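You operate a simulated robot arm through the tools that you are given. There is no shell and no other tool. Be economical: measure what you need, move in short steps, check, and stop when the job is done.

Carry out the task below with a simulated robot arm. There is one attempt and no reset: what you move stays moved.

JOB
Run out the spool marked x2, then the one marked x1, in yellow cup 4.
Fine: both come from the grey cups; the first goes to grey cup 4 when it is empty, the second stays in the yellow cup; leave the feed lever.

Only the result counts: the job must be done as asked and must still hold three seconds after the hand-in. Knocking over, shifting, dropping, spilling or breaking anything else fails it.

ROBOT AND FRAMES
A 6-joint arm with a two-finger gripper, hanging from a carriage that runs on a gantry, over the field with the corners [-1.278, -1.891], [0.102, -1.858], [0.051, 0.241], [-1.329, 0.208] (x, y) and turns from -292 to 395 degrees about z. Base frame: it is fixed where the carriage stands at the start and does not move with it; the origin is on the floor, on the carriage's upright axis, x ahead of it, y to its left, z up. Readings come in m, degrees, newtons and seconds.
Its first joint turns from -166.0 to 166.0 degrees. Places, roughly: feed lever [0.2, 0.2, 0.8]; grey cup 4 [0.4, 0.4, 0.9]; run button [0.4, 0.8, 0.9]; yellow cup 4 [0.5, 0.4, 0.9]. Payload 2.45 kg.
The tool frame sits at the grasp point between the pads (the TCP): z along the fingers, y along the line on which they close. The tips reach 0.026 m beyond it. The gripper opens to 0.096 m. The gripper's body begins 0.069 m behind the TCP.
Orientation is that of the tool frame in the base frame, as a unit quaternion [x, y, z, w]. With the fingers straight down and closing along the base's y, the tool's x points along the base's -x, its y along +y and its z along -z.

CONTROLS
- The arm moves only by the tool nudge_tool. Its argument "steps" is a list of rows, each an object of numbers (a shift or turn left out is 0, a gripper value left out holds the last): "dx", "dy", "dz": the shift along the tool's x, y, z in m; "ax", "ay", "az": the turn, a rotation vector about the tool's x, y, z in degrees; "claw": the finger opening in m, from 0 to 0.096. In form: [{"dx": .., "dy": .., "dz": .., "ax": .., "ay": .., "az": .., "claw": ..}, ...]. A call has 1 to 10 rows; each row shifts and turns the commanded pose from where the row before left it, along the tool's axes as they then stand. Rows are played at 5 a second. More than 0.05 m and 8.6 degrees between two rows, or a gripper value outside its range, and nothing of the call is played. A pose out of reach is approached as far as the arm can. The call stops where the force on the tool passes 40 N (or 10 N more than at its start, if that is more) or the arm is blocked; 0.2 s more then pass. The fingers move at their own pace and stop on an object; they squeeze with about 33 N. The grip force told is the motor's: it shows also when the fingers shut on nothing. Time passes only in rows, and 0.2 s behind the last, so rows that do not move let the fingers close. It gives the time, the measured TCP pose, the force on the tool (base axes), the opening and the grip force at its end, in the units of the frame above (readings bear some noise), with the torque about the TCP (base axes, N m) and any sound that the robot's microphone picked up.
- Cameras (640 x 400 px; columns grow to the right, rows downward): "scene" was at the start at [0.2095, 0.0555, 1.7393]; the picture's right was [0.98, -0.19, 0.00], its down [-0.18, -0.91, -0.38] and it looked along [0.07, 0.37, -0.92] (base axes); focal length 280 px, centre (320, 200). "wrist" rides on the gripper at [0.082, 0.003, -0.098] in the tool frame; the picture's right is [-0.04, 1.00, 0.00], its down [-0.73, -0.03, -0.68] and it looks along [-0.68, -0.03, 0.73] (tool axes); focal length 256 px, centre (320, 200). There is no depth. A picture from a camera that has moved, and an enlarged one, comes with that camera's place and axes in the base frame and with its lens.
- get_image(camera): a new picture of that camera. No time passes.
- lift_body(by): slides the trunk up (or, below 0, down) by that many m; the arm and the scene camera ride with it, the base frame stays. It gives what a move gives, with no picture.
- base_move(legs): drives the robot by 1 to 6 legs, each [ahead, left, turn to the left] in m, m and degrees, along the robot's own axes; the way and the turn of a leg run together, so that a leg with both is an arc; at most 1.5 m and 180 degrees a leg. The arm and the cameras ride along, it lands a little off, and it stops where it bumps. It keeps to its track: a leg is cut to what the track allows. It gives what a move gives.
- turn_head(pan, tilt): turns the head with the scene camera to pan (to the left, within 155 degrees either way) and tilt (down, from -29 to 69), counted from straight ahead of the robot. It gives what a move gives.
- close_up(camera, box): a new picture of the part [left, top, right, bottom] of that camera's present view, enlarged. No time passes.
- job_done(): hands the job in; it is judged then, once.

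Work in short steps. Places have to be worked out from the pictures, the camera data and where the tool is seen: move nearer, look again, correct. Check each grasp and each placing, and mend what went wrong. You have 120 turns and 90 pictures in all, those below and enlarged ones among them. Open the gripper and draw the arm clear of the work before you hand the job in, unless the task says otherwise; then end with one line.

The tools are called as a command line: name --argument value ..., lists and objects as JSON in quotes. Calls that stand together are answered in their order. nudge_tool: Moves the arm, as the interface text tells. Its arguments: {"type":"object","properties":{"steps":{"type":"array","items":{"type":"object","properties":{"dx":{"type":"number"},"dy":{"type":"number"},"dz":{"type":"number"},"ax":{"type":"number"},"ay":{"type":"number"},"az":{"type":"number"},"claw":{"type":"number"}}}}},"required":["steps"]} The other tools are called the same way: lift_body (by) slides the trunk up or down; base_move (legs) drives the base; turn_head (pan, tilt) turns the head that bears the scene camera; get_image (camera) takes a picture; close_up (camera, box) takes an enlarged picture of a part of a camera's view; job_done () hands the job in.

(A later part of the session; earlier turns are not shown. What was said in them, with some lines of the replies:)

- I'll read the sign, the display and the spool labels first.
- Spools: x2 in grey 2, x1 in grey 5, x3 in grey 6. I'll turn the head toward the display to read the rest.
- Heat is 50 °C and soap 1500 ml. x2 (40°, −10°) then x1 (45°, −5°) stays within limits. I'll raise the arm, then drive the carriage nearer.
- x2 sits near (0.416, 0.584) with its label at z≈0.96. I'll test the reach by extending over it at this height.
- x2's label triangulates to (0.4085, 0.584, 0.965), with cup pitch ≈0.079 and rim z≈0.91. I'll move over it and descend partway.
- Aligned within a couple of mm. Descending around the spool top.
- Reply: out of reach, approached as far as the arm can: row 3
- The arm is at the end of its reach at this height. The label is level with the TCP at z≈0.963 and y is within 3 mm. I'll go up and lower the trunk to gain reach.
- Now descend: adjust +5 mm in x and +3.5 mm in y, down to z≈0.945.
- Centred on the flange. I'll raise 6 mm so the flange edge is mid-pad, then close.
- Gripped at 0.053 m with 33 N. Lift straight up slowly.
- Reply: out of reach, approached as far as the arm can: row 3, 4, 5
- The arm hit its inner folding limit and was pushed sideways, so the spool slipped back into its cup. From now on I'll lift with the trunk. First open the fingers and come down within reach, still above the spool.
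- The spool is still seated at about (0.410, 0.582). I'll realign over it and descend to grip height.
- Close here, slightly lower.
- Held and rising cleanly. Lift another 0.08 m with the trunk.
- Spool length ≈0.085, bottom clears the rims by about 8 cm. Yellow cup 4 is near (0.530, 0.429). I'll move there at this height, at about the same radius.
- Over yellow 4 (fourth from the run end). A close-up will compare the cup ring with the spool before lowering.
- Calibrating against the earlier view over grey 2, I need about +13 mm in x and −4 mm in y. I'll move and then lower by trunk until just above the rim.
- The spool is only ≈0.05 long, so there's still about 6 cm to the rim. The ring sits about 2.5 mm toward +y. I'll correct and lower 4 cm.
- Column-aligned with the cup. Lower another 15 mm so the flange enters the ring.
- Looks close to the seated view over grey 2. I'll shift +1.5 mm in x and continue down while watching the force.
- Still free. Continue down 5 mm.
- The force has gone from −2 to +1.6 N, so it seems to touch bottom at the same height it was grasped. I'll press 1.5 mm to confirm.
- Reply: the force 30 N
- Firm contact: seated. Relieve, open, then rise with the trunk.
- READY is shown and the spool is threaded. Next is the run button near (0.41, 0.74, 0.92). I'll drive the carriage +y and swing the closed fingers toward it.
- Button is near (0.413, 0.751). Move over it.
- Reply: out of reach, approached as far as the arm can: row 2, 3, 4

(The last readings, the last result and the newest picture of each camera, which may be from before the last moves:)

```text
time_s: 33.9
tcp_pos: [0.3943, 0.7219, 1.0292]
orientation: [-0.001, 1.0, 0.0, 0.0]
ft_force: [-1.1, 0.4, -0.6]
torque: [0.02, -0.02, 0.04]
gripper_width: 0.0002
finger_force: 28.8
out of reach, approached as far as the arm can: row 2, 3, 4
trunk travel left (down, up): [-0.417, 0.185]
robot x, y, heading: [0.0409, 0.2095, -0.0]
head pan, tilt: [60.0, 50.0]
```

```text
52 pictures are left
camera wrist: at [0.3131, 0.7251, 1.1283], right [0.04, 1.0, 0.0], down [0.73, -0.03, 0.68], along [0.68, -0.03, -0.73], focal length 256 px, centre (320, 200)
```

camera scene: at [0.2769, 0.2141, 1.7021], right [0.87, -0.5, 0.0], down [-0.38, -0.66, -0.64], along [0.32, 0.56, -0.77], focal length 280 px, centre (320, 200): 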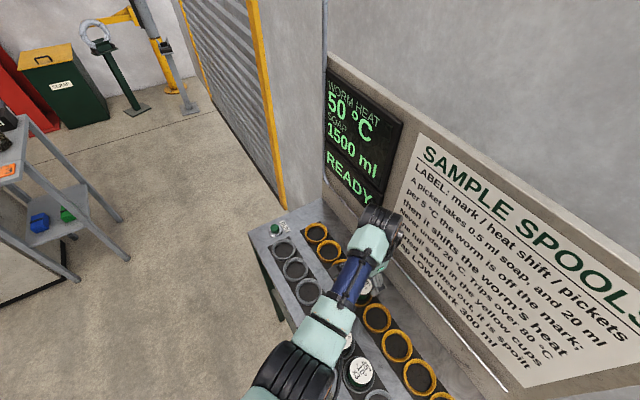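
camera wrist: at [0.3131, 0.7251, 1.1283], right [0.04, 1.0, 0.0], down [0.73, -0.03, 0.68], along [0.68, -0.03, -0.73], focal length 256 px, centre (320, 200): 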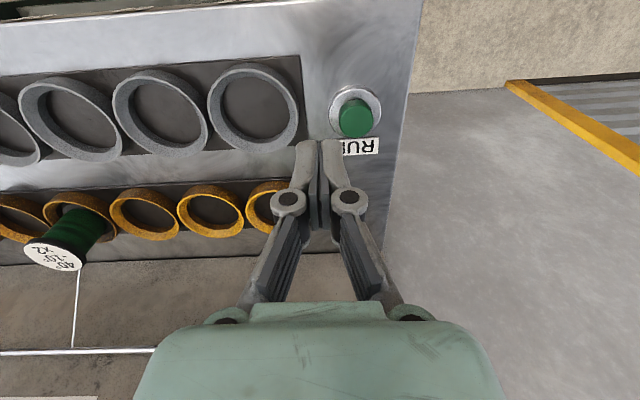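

Outer reach limit here. I'll drive a bit further +y, raise the tool and lower the trunk to gain reach.

base_move --legs '[[0.0, 0.02, 0]]'

nudge_tool --steps '[{"dz": -0.04}, {"dz": -0.04}, {"dz": -0.04}, {"dz": -0.03}, {}]'

lift_body --by -0.15

get_image --camera "wrist"

get_image --camera "scene"

```text
time_s: 34.7
tcp_pos: [0.3949, 0.7429, 1.0288]
orientation: [0.0, 1.0, 0.0, 0.001]
ft_force: [0.7, 0.3, -0.4]
torque: [0.01, 0.01, 0.02]
gripper_width: 0.0
finger_force: 28.1
trunk travel left (down, up): [-0.417, 0.185]
robot x, y, heading: [0.0412, 0.2244, 0.2]
head pan, tilt: [60.0, 50.0]
```

```text
time_s: 35.9
tcp_pos: [0.393, 0.7421, 1.1816]
orientation: [0.0, 1.0, 0.0, 0.0]
ft_force: [0.3, -0.3, -0.5]
torque: [0.02, 0.03, 0.02]
gripper_width: 0.0
finger_force: 28.7
trunk travel left (down, up): [-0.417, 0.185]
robot x, y, heading: [0.037, 0.2299, 0.0]
head pan, tilt: [60.0, 50.0]
```

```text
time_s: 37.6
tcp_pos: [0.3948, 0.7415, 1.0318]
orientation: [0.0, 1.0, 0.001, 0.0]
ft_force: [0.3, -0.3, -0.5]
torque: [-0.01, 0.01, -0.02]
gripper_width: 0.0001
finger_force: 28.3
trunk travel left (down, up): [-0.267, 0.335]
robot x, y, heading: [0.0359, 0.2292, -0.1]
head pan, tilt: [60.0, 50.0]
```

```text
51 pictures are left
camera wrist: at [0.3125, 0.7451, 1.1315], right [0.04, 1.0, 0.0], down [0.73, -0.03, 0.68], along [0.68, -0.03, -0.73], focal length 256 px, centre (320, 200)
```

wrist: 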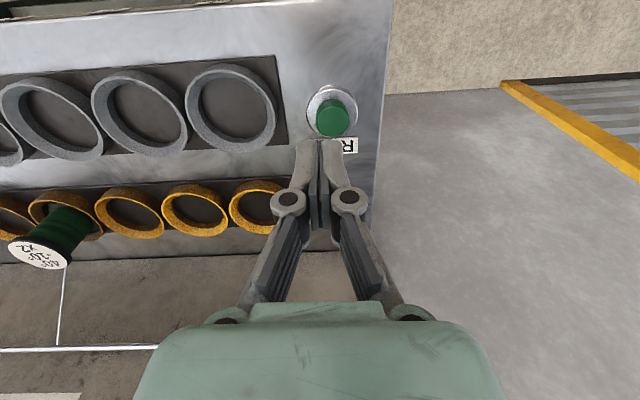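

```text
50 pictures are left
camera scene: at [0.2769, 0.2939, 1.5522], right [0.87, -0.5, 0.0], down [-0.38, -0.66, -0.64], along [0.32, 0.56, -0.77], focal length 280 px, centre (320, 200)
```

scene: 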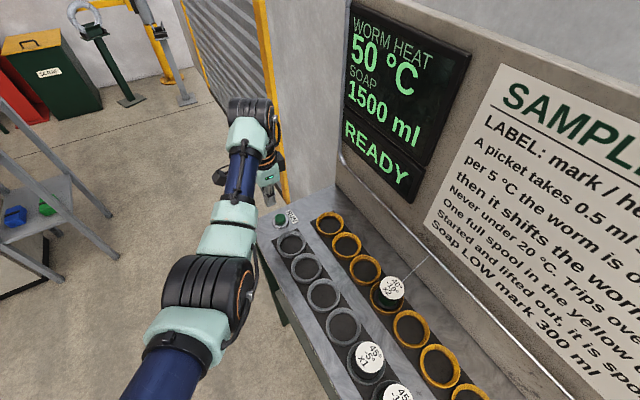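

Button top triangulates to (0.412, 0.751, 0.923). Align and descend to just above it.

nudge_tool --steps '[{"dx": -0.017, "dy": 0.0095}, {"dz": 0.03}, {"dz": 0.03}, {"dz": 0.01}, {}]'

get_image --camera "wrist"

```text
time_s: 38.8
tcp_pos: [0.4108, 0.7508, 0.9636]
orientation: [0.001, 1.0, 0.0, 0.0]
ft_force: [0.5, -0.1, 0.4]
torque: [-0.05, 0.01, 0.0]
gripper_width: 0.0
finger_force: 28.5
trunk travel left (down, up): [-0.267, 0.335]
robot x, y, heading: [0.0396, 0.2282, 0.2]
head pan, tilt: [60.0, 50.0]
```

```text
49 pictures are left
camera wrist: at [0.3304, 0.7546, 1.0624], right [0.04, 1.0, 0.0], down [0.73, -0.03, 0.68], along [0.68, -0.03, -0.73], focal length 256 px, centre (320, 200)
```

wrist: 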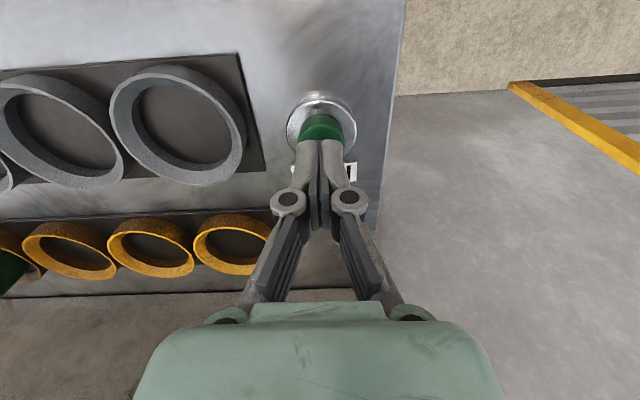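

Right above the button. I'll press in small steps; the force guard stops it if needed.

nudge_tool --steps '[{"dz": 0.005}, {"dz": 0.005}, {"dz": 0.004}, {"dz": 0.003}, {"dz": 0.003}]'

get_image --camera "scene"

```text
time_s: 40.0
tcp_pos: [0.4095, 0.7517, 0.944]
orientation: [0.0, 1.0, 0.0, -0.001]
ft_force: [-0.3, -1.5, 4.2]
torque: [0.0, -0.01, 0.01]
gripper_width: 0.006
finger_force: 28.8
trunk travel left (down, up): [-0.267, 0.335]
robot x, y, heading: [0.0391, 0.2272, -0.2]
head pan, tilt: [60.0, 50.0]
heard: click
```

```text
48 pictures are left
camera scene: at [0.277, 0.2939, 1.5522], right [0.87, -0.5, 0.0], down [-0.38, -0.66, -0.64], along [0.32, 0.56, -0.77], focal length 280 px, centre (320, 200)
```

scene: 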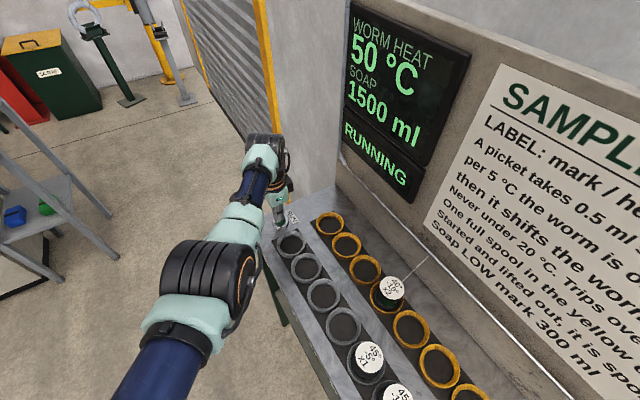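

Click heard and the display shows RUNNING. I'll lift off and wait.

nudge_tool --steps '[{"dz": -0.03}, {"dz": -0.03}, {"dz": -0.03}, {}, {}, {}, {}, {}, {}, {}]'

get_image --camera "scene"

```text
time_s: 42.2
tcp_pos: [0.4097, 0.7527, 1.0325]
orientation: [0.0, 1.0, 0.0, 0.0]
ft_force: [-0.6, -0.2, -0.2]
torque: [-0.02, -0.01, -0.01]
gripper_width: 0.0
finger_force: 28.6
trunk travel left (down, up): [-0.267, 0.335]
robot x, y, heading: [0.0391, 0.2284, 0.4]
head pan, tilt: [60.0, 50.0]
```

```text
47 pictures are left
camera scene: at [0.2769, 0.2939, 1.5521], right [0.87, -0.5, 0.0], down [-0.38, -0.66, -0.64], along [0.32, 0.56, -0.77], focal length 280 px, centre (320, 200)
```

scene: 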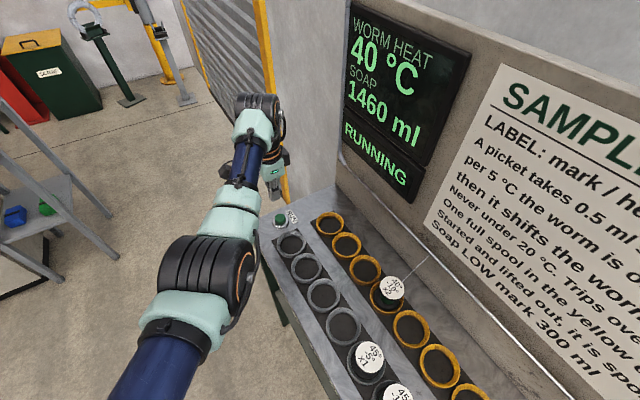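

Heat 40 °C and soap 1460 ml, still running. Wait more.

nudge_tool --steps '[{}, {}, {}, {}, {}, {}, {}, {}, {}, {}]'

nudge_tool --steps '[{}, {}, {}, {}, {}, {}, {}, {}, {}, {}]'

get_image --camera "scene"

```text
time_s: 44.4
tcp_pos: [0.4084, 0.7526, 1.0326]
orientation: [0.0, 1.0, 0.001, 0.001]
ft_force: [0.4, 0.1, 1.1]
torque: [0.03, 0.0, -0.01]
gripper_width: 0.0
finger_force: 28.9
trunk travel left (down, up): [-0.267, 0.335]
robot x, y, heading: [0.0401, 0.2329, -0.1]
head pan, tilt: [60.0, 50.0]
```

```text
time_s: 46.6
tcp_pos: [0.4103, 0.754, 1.0314]
orientation: [-0.001, 1.0, 0.0, 0.0]
ft_force: [-0.3, -0.3, -0.3]
torque: [0.03, 0.02, 0.02]
gripper_width: 0.0
finger_force: 28.4
trunk travel left (down, up): [-0.267, 0.335]
robot x, y, heading: [0.0398, 0.2268, 0.1]
head pan, tilt: [60.0, 50.0]
```

```text
46 pictures are left
camera scene: at [0.2769, 0.2939, 1.5521], right [0.87, -0.5, 0.0], down [-0.38, -0.66, -0.64], along [0.32, 0.56, -0.77], focal length 280 px, centre (320, 200)
```

scene: 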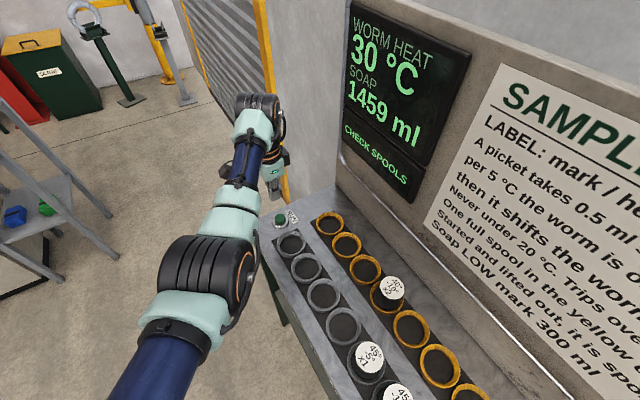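

x2 is run out: 30 °C, 1459 ml, thread gone. I'll return to the working posture over yellow cup 4, opening the gripper on the way.

lift_body --by 0.15

base_move --legs '[[0.0, -0.08, 0]]'

nudge_tool --steps '[{"dx": -0.0156, "dy": -0.0306, "dz": 0.019, "claw": 0.08}, {"dx": -0.0156, "dy": -0.0306, "dz": 0.019}, {"dx": -0.0156, "dy": -0.0306, "dz": 0.019}, {"dx": -0.0156, "dy": -0.0306, "dz": 0.019}, {"dx": -0.0156, "dy": -0.0306, "dz": 0.019}, {"dx": -0.0156, "dy": -0.0306, "dz": 0.019}, {"dx": -0.0156, "dy": -0.0306, "dz": 0.019}, {"dx": -0.0156, "dy": -0.0306, "dz": 0.019}, {}]'

get_image --camera "wrist"

```text
time_s: 48.4
tcp_pos: [0.4094, 0.7529, 1.1816]
orientation: [0.0, 1.0, 0.0, -0.001]
ft_force: [-0.2, 0.7, -0.3]
torque: [-0.02, 0.02, 0.01]
gripper_width: 0.0002
finger_force: 28.8
trunk travel left (down, up): [-0.417, 0.185]
robot x, y, heading: [0.0403, 0.2262, -0.3]
head pan, tilt: [60.0, 50.0]
```

```text
time_s: 49.4
tcp_pos: [0.41, 0.6738, 1.1822]
orientation: [-0.001, 1.0, -0.001, 0.0]
ft_force: [-0.7, -0.3, 0.3]
torque: [-0.04, 0.03, 0.05]
gripper_width: 0.0001
finger_force: 28.6
trunk travel left (down, up): [-0.417, 0.185]
robot x, y, heading: [0.0403, 0.1468, 0.1]
head pan, tilt: [60.0, 50.0]
```

```text
time_s: 51.4
tcp_pos: [0.5346, 0.429, 1.029]
orientation: [0.0, 1.0, 0.001, 0.0]
ft_force: [0.6, 0.2, -0.3]
torque: [0.01, -0.04, 0.01]
gripper_width: 0.08
finger_force: 0.0
trunk travel left (down, up): [-0.417, 0.185]
robot x, y, heading: [0.0402, 0.1497, -0.0]
head pan, tilt: [60.0, 50.0]
```

```text
45 pictures are left
camera wrist: at [0.4546, 0.433, 1.1283], right [0.04, 1.0, 0.0], down [0.73, -0.03, 0.68], along [0.68, -0.03, -0.73], focal length 256 px, centre (320, 200)
```

wrist: 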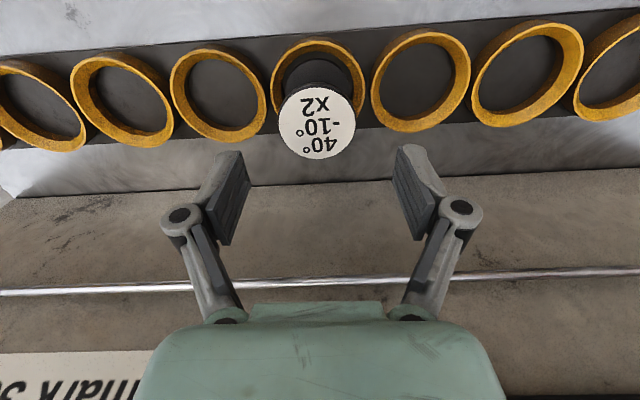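

The spool is empty (bare core). Align −2.5 mm in y, lower the trunk 0.08, and look.

nudge_tool --steps '[{"dy": -0.0025}, {}]'

lift_body --by -0.078

get_image --camera "wrist"

```text
time_s: 52.0
tcp_pos: [0.5349, 0.4284, 1.0287]
orientation: [0.0, 1.0, 0.0, 0.0]
ft_force: [0.5, 0.6, -0.1]
torque: [-0.03, 0.0, -0.02]
gripper_width: 0.08
finger_force: 0.0
trunk travel left (down, up): [-0.417, 0.185]
robot x, y, heading: [0.0415, 0.1493, 0.1]
head pan, tilt: [60.0, 50.0]
```

```text
time_s: 53.2
tcp_pos: [0.5347, 0.4275, 0.951]
orientation: [0.0, 1.0, 0.0, 0.0]
ft_force: [0.7, 0.1, 0.1]
torque: [0.02, -0.02, -0.01]
gripper_width: 0.08
finger_force: 0.0
trunk travel left (down, up): [-0.339, 0.263]
robot x, y, heading: [0.0369, 0.1503, 0.0]
head pan, tilt: [60.0, 50.0]
```

```text
44 pictures are left
camera wrist: at [0.4542, 0.4304, 1.0509], right [0.04, 1.0, 0.0], down [0.73, -0.03, 0.68], along [0.68, -0.03, -0.73], focal length 256 px, centre (320, 200)
```

wrist: 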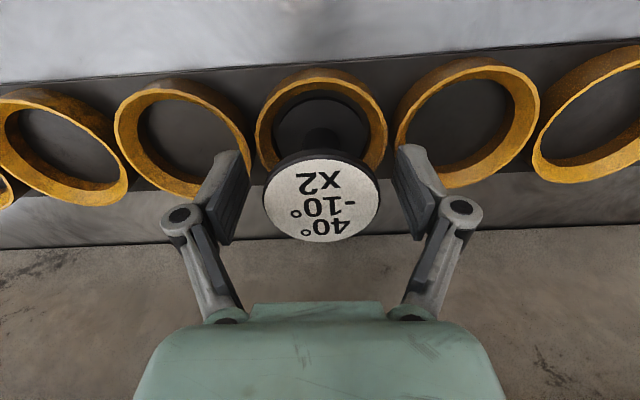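

Grip, then lift with the trunk and drive the carriage −x toward grey cup 4, keeping the arm posture.

nudge_tool --steps '[{"claw": 0.03}, {}, {}, {}, {}]'

lift_body --by 0.1

base_move --legs '[[-0.122, -0.002, 0]]'

get_image --camera "wrist"

```text
time_s: 54.4
tcp_pos: [0.5346, 0.4264, 0.9515]
orientation: [0.0, 1.0, 0.0, 0.0]
ft_force: [-1.4, -0.6, 3.9]
torque: [-0.12, 0.03, -0.08]
gripper_width: 0.0532
finger_force: 32.9
trunk travel left (down, up): [-0.339, 0.263]
robot x, y, heading: [0.0399, 0.1486, -0.1]
head pan, tilt: [60.0, 50.0]
```

```text
time_s: 55.7
tcp_pos: [0.5355, 0.4268, 1.0516]
orientation: [0.0, 1.0, -0.001, 0.0]
ft_force: [-0.3, -0.2, -1.6]
torque: [0.0, -0.03, -0.02]
gripper_width: 0.0533
finger_force: 33.0
trunk travel left (down, up): [-0.439, 0.163]
robot x, y, heading: [0.0403, 0.1509, -0.2]
head pan, tilt: [60.0, 50.0]
```

```text
time_s: 57.0
tcp_pos: [0.4116, 0.4248, 1.0511]
orientation: [0.001, 1.0, 0.0, 0.0]
ft_force: [0.6, -0.3, -2.0]
torque: [-0.01, -0.02, 0.02]
gripper_width: 0.0531
finger_force: 33.1
trunk travel left (down, up): [-0.439, 0.163]
robot x, y, heading: [-0.0834, 0.1461, -0.0]
head pan, tilt: [60.0, 50.0]
```

```text
43 pictures are left
camera wrist: at [0.3311, 0.4279, 1.1508], right [0.04, 1.0, 0.0], down [0.73, -0.03, 0.68], along [0.68, -0.03, -0.73], focal length 256 px, centre (320, 200)
```

wrist: 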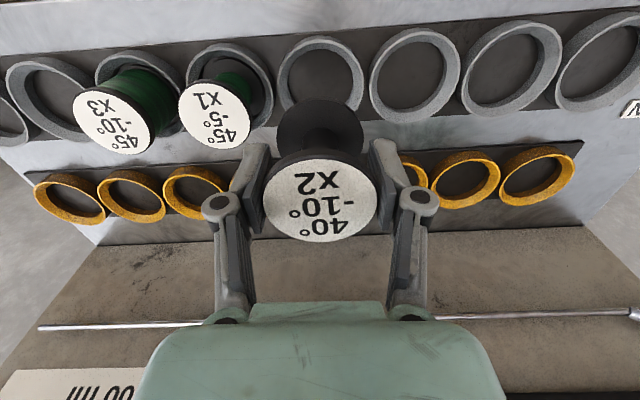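

Grey cup 4 is directly under. Lower to the same check height (TCP ≈0.9745) and compare with the yellow view.

lift_body --by -0.077

close_up --camera "wrist" --box '[180, 40, 460, 215]'

```text
time_s: 58.1
tcp_pos: [0.4119, 0.4246, 0.975]
orientation: [0.001, 1.0, -0.001, 0.001]
ft_force: [0.5, 0.8, -2.4]
torque: [-0.02, -0.01, 0.01]
gripper_width: 0.053
finger_force: 33.6
trunk travel left (down, up): [-0.362, 0.24]
robot x, y, heading: [-0.0834, 0.1489, 0.1]
head pan, tilt: [60.0, 50.0]
```

```text
2.29 times, centred on (320, 128) of wrist
camera zoom: at [0.3311, 0.4279, 1.0739], right [0.04, 1.0, 0.0], down [0.73, -0.03, 0.68], along [0.68, -0.03, -0.73], focal length 585 px, centre (320, 366)
```

zoom: 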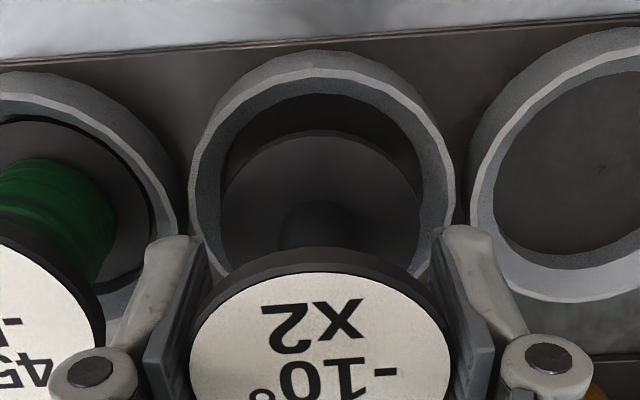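

y is aligned; x needs about +3 mm to match. Correct and lower gently.

nudge_tool --steps '[{"dx": -0.003}, {"dz": 0.006}, {"dz": 0.005}, {"dz": 0.004}, {}]'

close_up --camera "wrist" --box '[180, 40, 460, 215]'

```text
time_s: 59.3
tcp_pos: [0.4142, 0.4239, 0.9589]
orientation: [0.001, 1.0, 0.0, 0.0]
ft_force: [0.5, -1.2, -3.1]
torque: [0.02, 0.0, 0.01]
gripper_width: 0.0531
finger_force: 33.0
trunk travel left (down, up): [-0.362, 0.24]
robot x, y, heading: [-0.0829, 0.1494, -0.0]
head pan, tilt: [60.0, 50.0]
```

```text
2.29 times, centred on (320, 128) of wrist
camera zoom: at [0.3336, 0.4276, 1.0584], right [0.04, 1.0, 0.0], down [0.73, -0.03, 0.68], along [0.68, -0.03, -0.73], focal length 585 px, centre (320, 366)
```

zoom: 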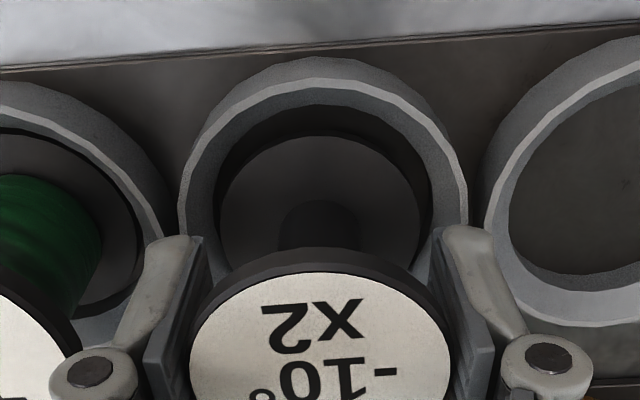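

Good. Finish the descent.

nudge_tool --steps '[{"dz": 0.003, "dy": 0.0007}, {"dz": 0.003}, {"dz": 0.002}, {}]'

close_up --camera "wrist" --box '[180, 40, 460, 215]'

```text
time_s: 60.3
tcp_pos: [0.4156, 0.4248, 0.951]
orientation: [0.001, 1.0, 0.0, 0.0]
ft_force: [-2.4, -0.3, 5.5]
torque: [-0.11, 0.19, -0.02]
gripper_width: 0.0534
finger_force: 33.2
trunk travel left (down, up): [-0.362, 0.24]
robot x, y, heading: [-0.0834, 0.1466, -0.2]
head pan, tilt: [60.0, 50.0]
```

```text
2.29 times, centred on (320, 128) of wrist
camera zoom: at [0.3341, 0.4284, 1.0511], right [0.04, 1.0, 0.0], down [0.73, -0.03, 0.68], along [0.68, -0.03, -0.73], focal length 585 px, centre (320, 366)
```

zoom: 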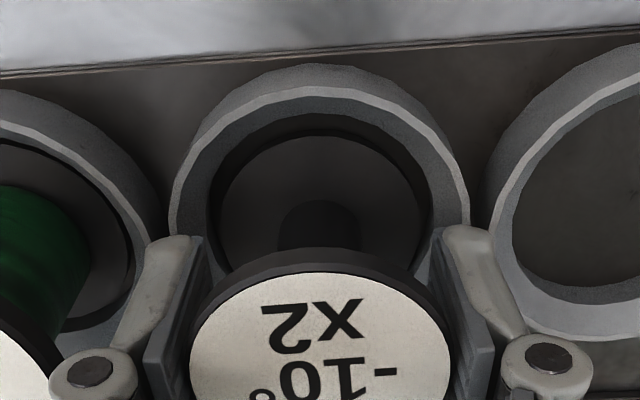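

Touching bottom at 0.951, the seated height. Release with a narrow opening and rise by trunk.

nudge_tool --steps '[{"claw": 0.067}, {}, {}]'

lift_body --by 0.07

get_image --camera "wrist"

```text
time_s: 61.1
tcp_pos: [0.4154, 0.4245, 0.9513]
orientation: [0.0, 1.0, 0.0, -0.001]
ft_force: [0.7, -0.5, -0.3]
torque: [-0.02, -0.01, 0.0]
gripper_width: 0.0672
finger_force: 0.1
trunk travel left (down, up): [-0.362, 0.24]
robot x, y, heading: [-0.0827, 0.1493, -0.0]
head pan, tilt: [60.0, 50.0]
```

```text
time_s: 62.2
tcp_pos: [0.4151, 0.4247, 1.0211]
orientation: [0.001, 1.0, 0.0, 0.0]
ft_force: [-0.1, 0.4, 0.4]
torque: [0.01, -0.02, 0.03]
gripper_width: 0.067
finger_force: 0.0
trunk travel left (down, up): [-0.432, 0.17]
robot x, y, heading: [-0.0858, 0.1465, -0.2]
head pan, tilt: [60.0, 50.0]
```

```text
39 pictures are left
camera wrist: at [0.3341, 0.4282, 1.1206], right [0.04, 1.0, 0.0], down [0.73, -0.03, 0.68], along [0.68, -0.03, -0.73], focal length 256 px, centre (320, 200)
```

wrist: 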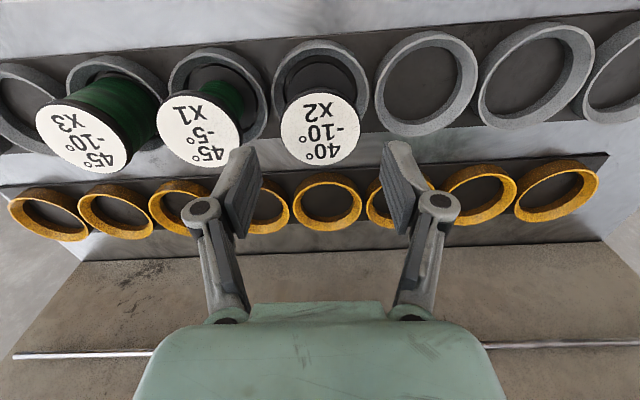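

x2 is seated in grey 4. x1's label is near (0.414, 0.343). Drive the carriage −y over it.

base_move --legs '[[0.0, -0.081, 0]]'

get_image --camera "wrist"

```text
time_s: 63.3
tcp_pos: [0.4149, 0.3447, 1.022]
orientation: [0.001, 1.0, 0.001, 0.0]
ft_force: [0.1, -1.0, -1.1]
torque: [0.04, -0.04, -0.02]
gripper_width: 0.067
finger_force: 0.1
trunk travel left (down, up): [-0.432, 0.17]
robot x, y, heading: [-0.0829, 0.0684, -0.2]
head pan, tilt: [60.0, 50.0]
```

```text
38 pictures are left
camera wrist: at [0.3339, 0.3479, 1.1207], right [0.04, 1.0, 0.0], down [0.73, -0.03, 0.68], along [0.68, -0.03, -0.73], focal length 256 px, centre (320, 200)
```

wrist: 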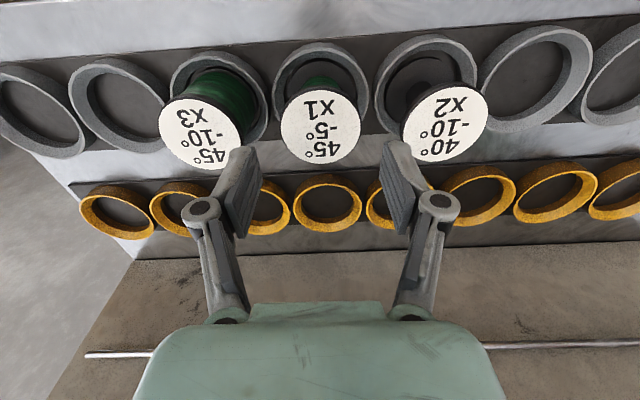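

x1 is centred, with clearance to both neighbours. Lower 0.07.

lift_body --by -0.04

get_image --camera "wrist"

```text
time_s: 64.1
tcp_pos: [0.414, 0.345, 0.9798]
orientation: [0.0, 1.0, 0.0, 0.0]
ft_force: [0.8, 0.4, 0.0]
torque: [-0.02, -0.03, 0.0]
gripper_width: 0.067
finger_force: 0.1
trunk travel left (down, up): [-0.392, 0.21]
robot x, y, heading: [-0.0841, 0.0672, -0.0]
head pan, tilt: [60.0, 50.0]
```

```text
37 pictures are left
camera wrist: at [0.334, 0.3479, 1.0807], right [0.04, 1.0, 0.0], down [0.73, -0.03, 0.68], along [0.68, -0.03, -0.73], focal length 256 px, centre (320, 200)
```

wrist: 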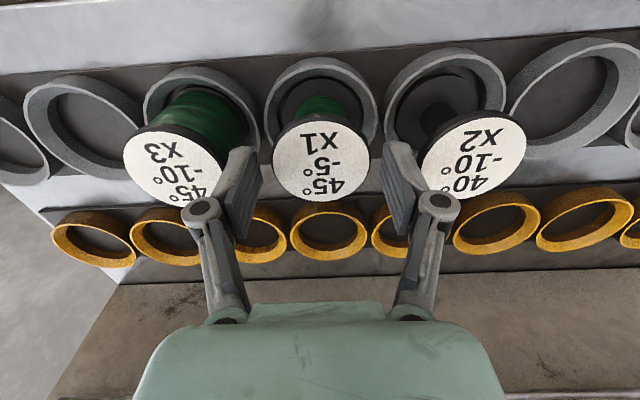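

Fingers straddle x1 and clear both neighbours. Lower the remaining 28 mm.

lift_body --by -0.028

get_image --camera "wrist"

```text
time_s: 64.8
tcp_pos: [0.4145, 0.3457, 0.9532]
orientation: [0.002, 1.0, 0.0, 0.0]
ft_force: [0.2, 0.2, 0.3]
torque: [0.0, 0.03, -0.02]
gripper_width: 0.0672
finger_force: 0.1
trunk travel left (down, up): [-0.364, 0.238]
robot x, y, heading: [-0.0865, 0.0675, -0.2]
head pan, tilt: [60.0, 50.0]
```

```text
36 pictures are left
camera wrist: at [0.334, 0.3479, 1.0527], right [0.04, 1.0, 0.0], down [0.73, -0.03, 0.68], along [0.68, -0.03, -0.73], focal length 256 px, centre (320, 200)
```

wrist: 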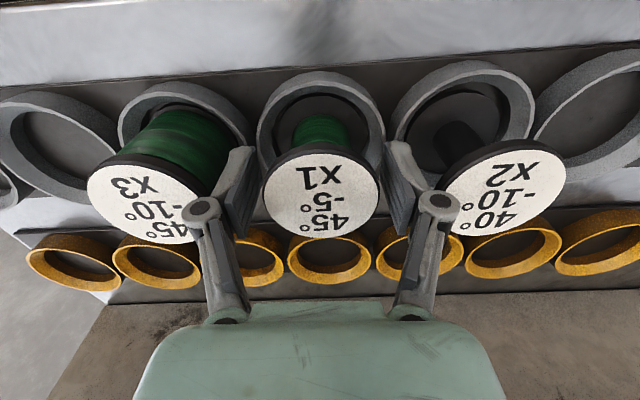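

Good. Close, lift with the trunk, and drive back toward yellow 4 (Δx≈+0.120, Δy≈+0.081).

nudge_tool --steps '[{"claw": 0.03}, {}, {}, {}, {}]'

lift_body --by 0.1

get_image --camera "wrist"

```text
time_s: 66.0
tcp_pos: [0.4153, 0.3445, 0.9542]
orientation: [0.0, 1.0, 0.0, 0.0]
ft_force: [-2.3, -1.5, 5.7]
torque: [-0.02, 0.06, -0.04]
gripper_width: 0.0529
finger_force: 32.8
trunk travel left (down, up): [-0.364, 0.238]
robot x, y, heading: [-0.0836, 0.0634, -0.2]
head pan, tilt: [60.0, 50.0]
```

```text
time_s: 67.3
tcp_pos: [0.4146, 0.3453, 1.0532]
orientation: [0.002, 1.0, 0.0, 0.0]
ft_force: [0.8, 0.0, -0.7]
torque: [0.0, -0.01, -0.01]
gripper_width: 0.053
finger_force: 33.0
trunk travel left (down, up): [-0.464, 0.138]
robot x, y, heading: [-0.0862, 0.0656, -0.4]
head pan, tilt: [60.0, 50.0]
```

```text
35 pictures are left
camera wrist: at [0.3338, 0.3478, 1.1525], right [0.04, 1.0, 0.0], down [0.73, -0.03, 0.68], along [0.68, -0.03, -0.73], focal length 256 px, centre (320, 200)
```

wrist: 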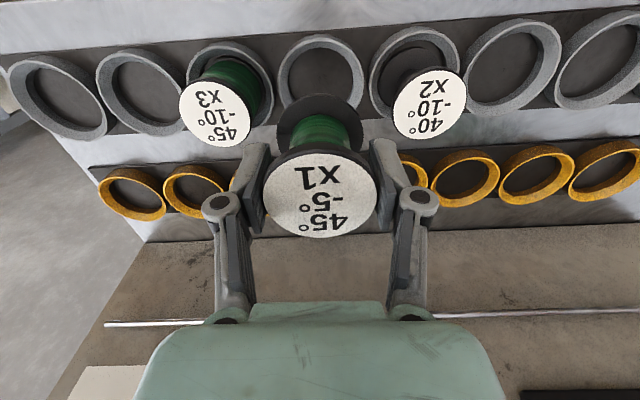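

x1 held. Drive to yellow 4.

base_move --legs '[[0.1205, 0.082, 0]]'

lift_body --by -0.076

get_image --camera "wrist"

close_up --camera "wrist" --box '[180, 40, 460, 215]'

```text
time_s: 68.7
tcp_pos: [0.5383, 0.423, 1.0532]
orientation: [0.003, 1.0, 0.0, 0.001]
ft_force: [-0.1, 0.2, -1.7]
torque: [-0.03, 0.01, 0.03]
gripper_width: 0.0531
finger_force: 32.6
trunk travel left (down, up): [-0.464, 0.138]
robot x, y, heading: [0.0414, 0.1461, -0.4]
head pan, tilt: [60.0, 50.0]
```

```text
time_s: 69.8
tcp_pos: [0.5375, 0.4242, 0.9777]
orientation: [0.003, 1.0, 0.0, 0.0]
ft_force: [1.0, 0.5, -1.0]
torque: [0.0, 0.0, 0.0]
gripper_width: 0.0532
finger_force: 32.9
trunk travel left (down, up): [-0.388, 0.214]
robot x, y, heading: [0.0398, 0.145, -0.3]
head pan, tilt: [60.0, 50.0]
```

```text
34 pictures are left
camera wrist: at [0.4571, 0.4272, 1.0766], right [0.05, 1.0, 0.0], down [0.73, -0.03, 0.68], along [0.68, -0.03, -0.73], focal length 256 px, centre (320, 200)
```

wrist: 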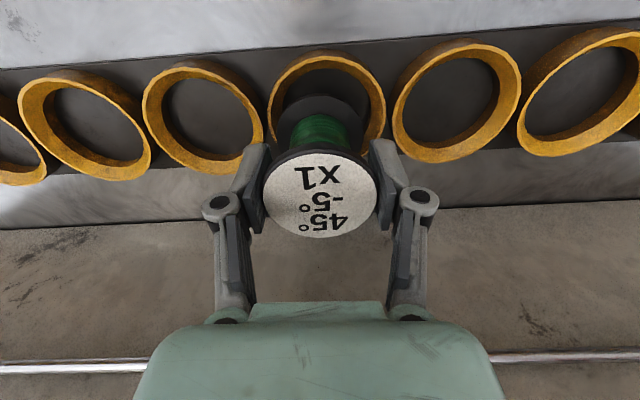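

```text
2.29 times, centred on (320, 128) of wrist
camera zoom: at [0.4571, 0.4272, 1.0766], right [0.05, 1.0, 0.0], down [0.73, -0.03, 0.68], along [0.68, -0.03, -0.73], focal length 585 px, centre (320, 366)
```

zoom: 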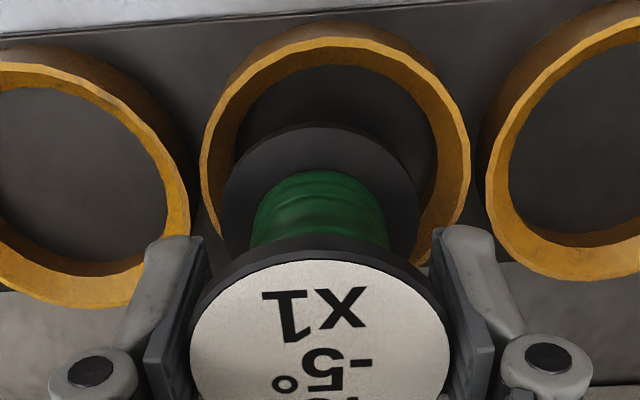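

Ring is about 4 mm toward +y and 2 mm toward −x. Correct and lower in small steps.

nudge_tool --steps '[{"dx": 0.002, "dy": 0.0042}, {"dz": 0.006}, {"dz": 0.006}, {"dz": 0.005}, {}]'

close_up --camera "wrist" --box '[180, 40, 460, 215]'

```text
time_s: 71.0
tcp_pos: [0.5363, 0.4279, 0.9603]
orientation: [0.003, 1.0, -0.001, 0.001]
ft_force: [0.4, -0.9, -1.8]
torque: [-0.06, 0.01, 0.01]
gripper_width: 0.053
finger_force: 32.9
trunk travel left (down, up): [-0.388, 0.214]
robot x, y, heading: [0.0358, 0.151, -0.5]
head pan, tilt: [60.0, 50.0]
```

```text
2.29 times, centred on (320, 128) of wrist
camera zoom: at [0.4557, 0.4317, 1.0597], right [0.05, 1.0, 0.0], down [0.73, -0.03, 0.68], along [0.68, -0.03, -0.73], focal length 585 px, centre (320, 366)
```

zoom: 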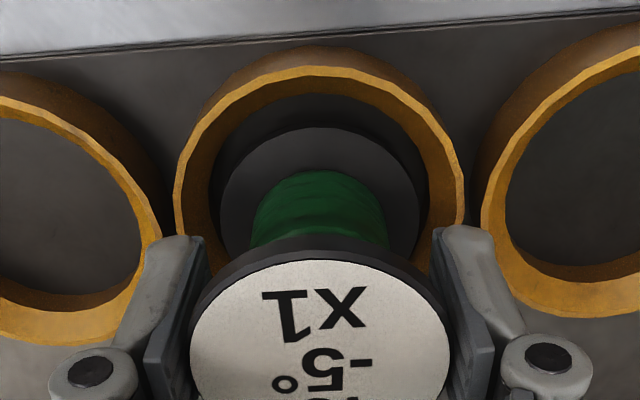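

Nearly concentric. Shift 1 mm −x, 0.5 mm −y, and finish lowering (this grip seats at ≈0.9535).

nudge_tool --steps '[{"dx": 0.001, "dy": -0.0005}, {"dz": 0.003}, {"dz": 0.002}, {"dz": 0.0015}, {}]'

close_up --camera "wrist" --box '[180, 40, 460, 215]'

```text
time_s: 72.2
tcp_pos: [0.5358, 0.4263, 0.9529]
orientation: [0.002, 1.0, 0.0, 0.001]
ft_force: [0.6, 1.1, -1.3]
torque: [-0.01, 0.03, 0.0]
gripper_width: 0.0531
finger_force: 32.9
trunk travel left (down, up): [-0.388, 0.214]
robot x, y, heading: [0.0342, 0.1484, -0.5]
head pan, tilt: [60.0, 50.0]
```

```text
2.29 times, centred on (320, 128) of wrist
camera zoom: at [0.4546, 0.4308, 1.0532], right [0.05, 1.0, 0.0], down [0.73, -0.03, 0.68], along [0.68, -0.03, -0.73], focal length 585 px, centre (320, 366)
```

zoom: 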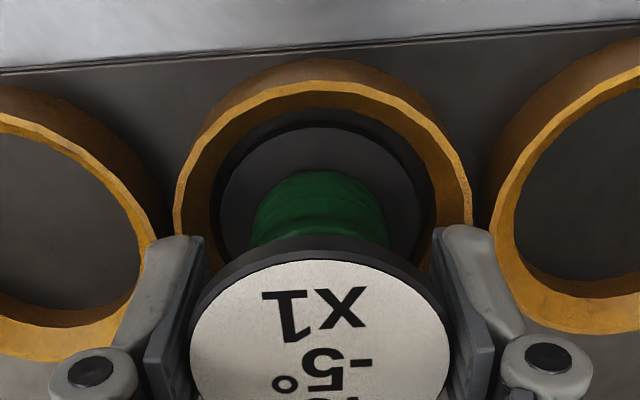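

Entered the ring. Go on in 1 mm steps until contact.

nudge_tool --steps '[{"dz": 0.001}, {"dz": 0.001}, {}]'

```text
time_s: 73.0
tcp_pos: [0.5358, 0.428, 0.9532]
orientation: [0.002, 1.0, 0.0, 0.001]
ft_force: [-7.3, -5.0, 22.9]
torque: [-0.15, 0.42, 0.02]
gripper_width: 0.053
finger_force: 33.2
trunk travel left (down, up): [-0.388, 0.214]
robot x, y, heading: [0.0368, 0.1458, -0.1]
head pan, tilt: [60.0, 50.0]
```

Seated (23 N at ≈0.953). Relieve, release, rise.

nudge_tool --steps '[{"dz": -0.0012}, {"claw": 0.08}, {}, {}]'

lift_body --by 0.08

get_image --camera "wrist"

get_image --camera "scene"

```text
time_s: 74.0
tcp_pos: [0.5353, 0.4278, 0.9544]
orientation: [0.003, 1.0, 0.0, 0.0]
ft_force: [-0.1, 0.8, 1.2]
torque: [-0.04, 0.02, 0.02]
gripper_width: 0.0799
finger_force: 0.0
trunk travel left (down, up): [-0.388, 0.214]
robot x, y, heading: [0.0382, 0.1472, -0.5]
head pan, tilt: [60.0, 50.0]
```

```text
time_s: 75.2
tcp_pos: [0.5349, 0.4272, 1.0342]
orientation: [0.002, 1.0, 0.0, -0.001]
ft_force: [-0.1, 0.6, 0.2]
torque: [0.0, 0.0, 0.01]
gripper_width: 0.0799
finger_force: 0.0
trunk travel left (down, up): [-0.468, 0.134]
robot x, y, heading: [0.0394, 0.1477, -0.4]
head pan, tilt: [60.0, 50.0]
```

```text
30 pictures are left
camera wrist: at [0.4542, 0.4309, 1.1328], right [0.05, 1.0, 0.0], down [0.73, -0.03, 0.68], along [0.68, -0.03, -0.73], focal length 256 px, centre (320, 200)
```

wrist: 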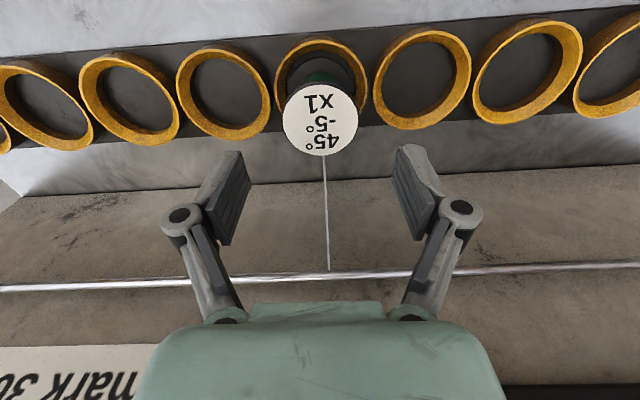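

```text
29 pictures are left
camera scene: at [0.2758, 0.2125, 1.7531], right [0.86, -0.5, 0.0], down [-0.39, -0.66, -0.64], along [0.32, 0.56, -0.77], focal length 280 px, centre (320, 200)
```

scene: 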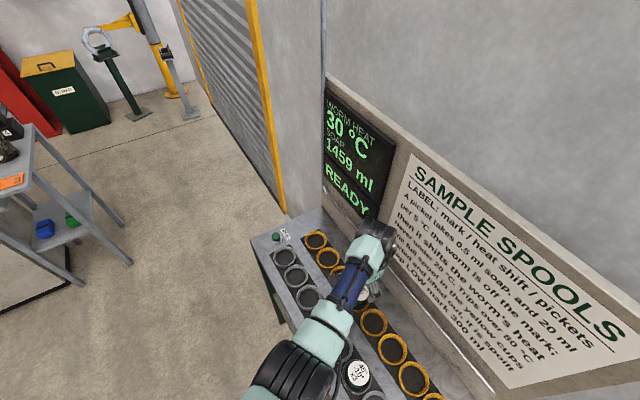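

READY again. Retrace the path to the button: arm out and up, carriage +y, trunk down, fingers closed.

nudge_tool --steps '[{"dz": -0.02, "claw": 0.0}, {"dx": 0.0156, "dy": 0.0306, "dz": -0.016}, {"dx": 0.0156, "dy": 0.0306, "dz": -0.016}, {"dx": 0.0156, "dy": 0.0306, "dz": -0.017}, {"dx": 0.0156, "dy": 0.0306, "dz": -0.017}, {"dx": 0.0156, "dy": 0.0306, "dz": -0.017}, {"dx": 0.0156, "dy": 0.0306, "dz": -0.017}, {"dx": 0.0156, "dy": 0.0306, "dz": -0.017}, {"dx": 0.0156, "dy": 0.0306, "dz": -0.017}, {}]'

base_move --legs '[[0.0, 0.08, 0]]'

lift_body --by -0.16

get_image --camera "wrist"

```text
time_s: 77.4
tcp_pos: [0.4114, 0.6719, 1.1862]
orientation: [0.003, 1.0, 0.0, 0.0]
ft_force: [0.0, 0.3, -0.4]
torque: [-0.02, 0.0, 0.02]
gripper_width: 0.0001
finger_force: 28.8
trunk travel left (down, up): [-0.468, 0.134]
robot x, y, heading: [0.0394, 0.1469, -0.3]
head pan, tilt: [60.0, 50.0]
```

```text
time_s: 78.5
tcp_pos: [0.4114, 0.7504, 1.1856]
orientation: [0.003, 1.0, 0.0, -0.001]
ft_force: [-0.1, 0.5, -0.6]
torque: [0.02, 0.01, 0.03]
gripper_width: 0.0
finger_force: 28.8
trunk travel left (down, up): [-0.468, 0.134]
robot x, y, heading: [0.0392, 0.2286, -0.4]
head pan, tilt: [60.0, 50.0]
```

```text
time_s: 80.3
tcp_pos: [0.4122, 0.7519, 1.0262]
orientation: [0.004, 1.0, 0.0, 0.0]
ft_force: [-0.2, -0.1, 0.4]
torque: [0.0, 0.05, -0.04]
gripper_width: 0.0001
finger_force: 28.6
trunk travel left (down, up): [-0.308, 0.294]
robot x, y, heading: [0.039, 0.2285, -0.3]
head pan, tilt: [60.0, 50.0]
```

```text
28 pictures are left
camera wrist: at [0.3315, 0.7552, 1.1255], right [0.05, 1.0, 0.0], down [0.73, -0.03, 0.68], along [0.68, -0.03, -0.73], focal length 256 px, centre (320, 200)
```

wrist: 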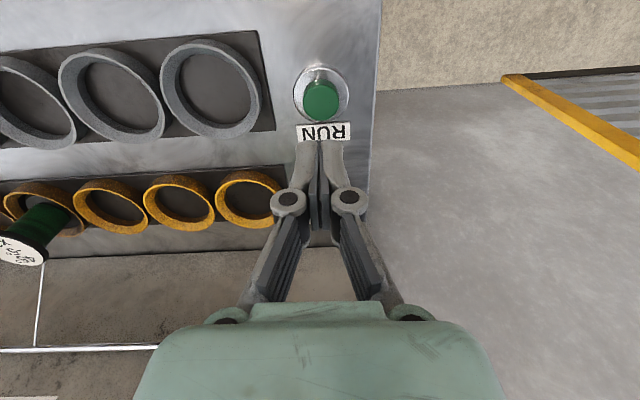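

Aligned over the button. Lower the trunk and press.

lift_body --by -0.06

nudge_tool --steps '[{"dz": 0.006}, {"dz": 0.005}, {"dz": 0.004}, {"dz": 0.004}, {"dz": 0.003}]'

get_image --camera "scene"

```text
time_s: 81.3
tcp_pos: [0.4132, 0.7521, 0.9653]
orientation: [0.003, 1.0, 0.0, -0.001]
ft_force: [-1.1, -0.2, -0.3]
torque: [-0.01, 0.02, 0.01]
gripper_width: 0.0001
finger_force: 28.5
trunk travel left (down, up): [-0.248, 0.354]
robot x, y, heading: [0.0404, 0.2253, -0.5]
head pan, tilt: [60.0, 50.0]
```

```text
time_s: 82.5
tcp_pos: [0.4122, 0.7519, 0.9448]
orientation: [0.004, 1.0, 0.0, 0.0]
ft_force: [-0.3, -1.2, 2.7]
torque: [-0.02, -0.02, -0.01]
gripper_width: 0.0061
finger_force: 29.0
trunk travel left (down, up): [-0.248, 0.354]
robot x, y, heading: [0.039, 0.2302, -0.2]
head pan, tilt: [60.0, 50.0]
heard: click
```

```text
27 pictures are left
camera scene: at [0.2764, 0.2924, 1.5332], right [0.86, -0.51, 0.0], down [-0.39, -0.66, -0.64], along [0.32, 0.55, -0.77], focal length 280 px, centre (320, 200)
```

scene: 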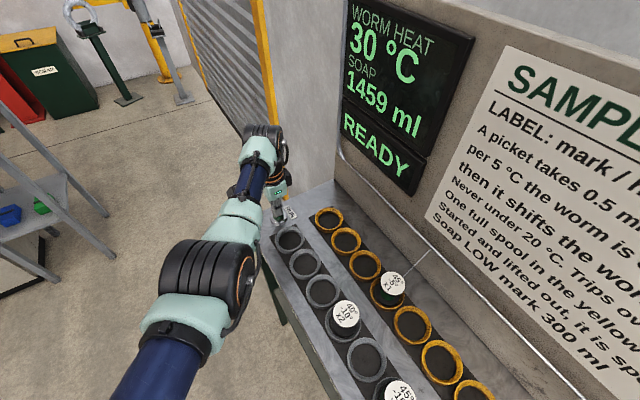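

A click was heard but the display still shows READY; perhaps it's updating. Wait briefly and look again.

nudge_tool --steps '[{}, {}]'

get_image --camera "scene"

```text
time_s: 83.1
tcp_pos: [0.4122, 0.752, 0.9444]
orientation: [0.004, 1.0, 0.0, 0.0]
ft_force: [-0.2, -0.4, 2.8]
torque: [-0.02, 0.01, -0.02]
gripper_width: 0.006
finger_force: 28.3
trunk travel left (down, up): [-0.248, 0.354]
robot x, y, heading: [0.0389, 0.2286, -0.6]
head pan, tilt: [60.0, 50.0]
```

```text
26 pictures are left
camera scene: at [0.2765, 0.2924, 1.5332], right [0.86, -0.51, 0.0], down [-0.39, -0.66, -0.64], along [0.33, 0.55, -0.77], focal length 280 px, centre (320, 200)
```

scene: 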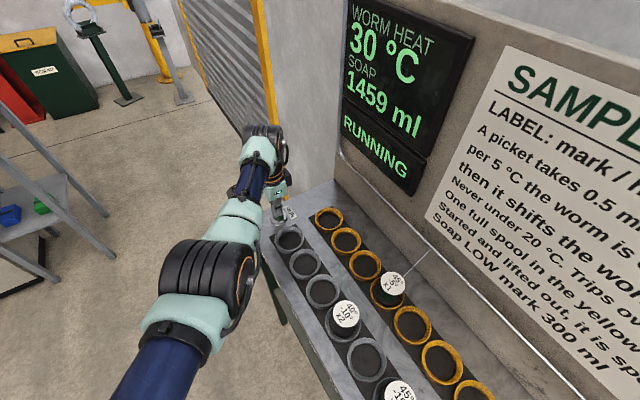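

RUNNING. Lift off and wait for it to finish.

nudge_tool --steps '[{"dz": -0.03}, {"dz": -0.03}, {"dz": -0.03}, {}, {}, {}, {}, {}, {}, {}]'

lift_body --by 0.1

nudge_tool --steps '[{"claw": 0.08}, {}, {}, {}, {}, {}, {}, {}, {}, {}]'

get_image --camera "scene"

get_image --camera "wrist"

```text
time_s: 85.3
tcp_pos: [0.4134, 0.7521, 1.0325]
orientation: [0.003, 1.0, 0.0, 0.0]
ft_force: [-0.7, 0.0, 0.2]
torque: [-0.01, 0.0, 0.01]
gripper_width: 0.0001
finger_force: 28.3
trunk travel left (down, up): [-0.248, 0.354]
robot x, y, heading: [0.0382, 0.2283, -0.6]
head pan, tilt: [60.0, 50.0]
```

```text
time_s: 86.6
tcp_pos: [0.412, 0.7511, 1.133]
orientation: [0.003, 1.0, 0.0, 0.0]
ft_force: [0.2, 0.2, -0.2]
torque: [0.01, 0.01, 0.0]
gripper_width: 0.0003
finger_force: 28.9
trunk travel left (down, up): [-0.348, 0.254]
robot x, y, heading: [0.0391, 0.2268, -0.2]
head pan, tilt: [60.0, 50.0]
```

```text
time_s: 88.8
tcp_pos: [0.4132, 0.752, 1.1329]
orientation: [0.003, 1.0, -0.001, 0.0]
ft_force: [-1.1, -0.4, -0.1]
torque: [0.0, -0.02, -0.04]
gripper_width: 0.0799
finger_force: 0.0
trunk travel left (down, up): [-0.348, 0.254]
robot x, y, heading: [0.0391, 0.2283, -0.6]
head pan, tilt: [60.0, 50.0]
```

```text
25 pictures are left
camera scene: at [0.2764, 0.2924, 1.6331], right [0.86, -0.51, 0.0], down [-0.39, -0.66, -0.64], along [0.32, 0.55, -0.77], focal length 280 px, centre (320, 200)
```

scene: 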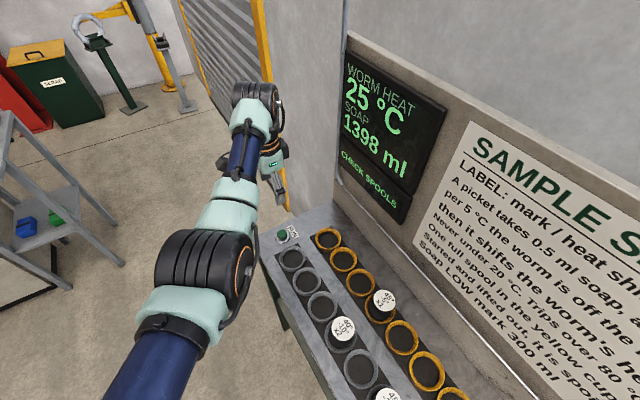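

```text
24 pictures are left
camera wrist: at [0.3319, 0.7556, 1.2324], right [0.05, 1.0, 0.0], down [0.73, -0.03, 0.68], along [0.68, -0.03, -0.73], focal length 256 px, centre (320, 200)
```

wrist: 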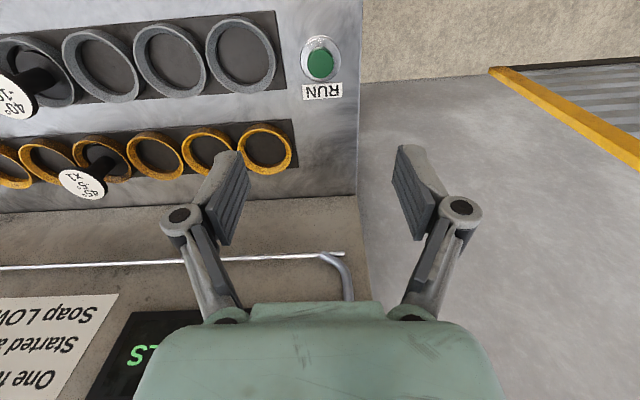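

The display shows 25 °C and 1398 ml. x1 is empty in yellow 4 and x2 is empty in grey 4. The arm is clear and the gripper is open, so I'm handing in.

job_done

```text
The job is handed in.
```

Both spools ran out in yellow cup 4, x2 first and then x1. The empty x2 is now in grey cup 4, x1 is still in yellow cup 4, and I didn't touch the feed lever. On the first grasp, x2 slipped back into its grey cup before it had been started.
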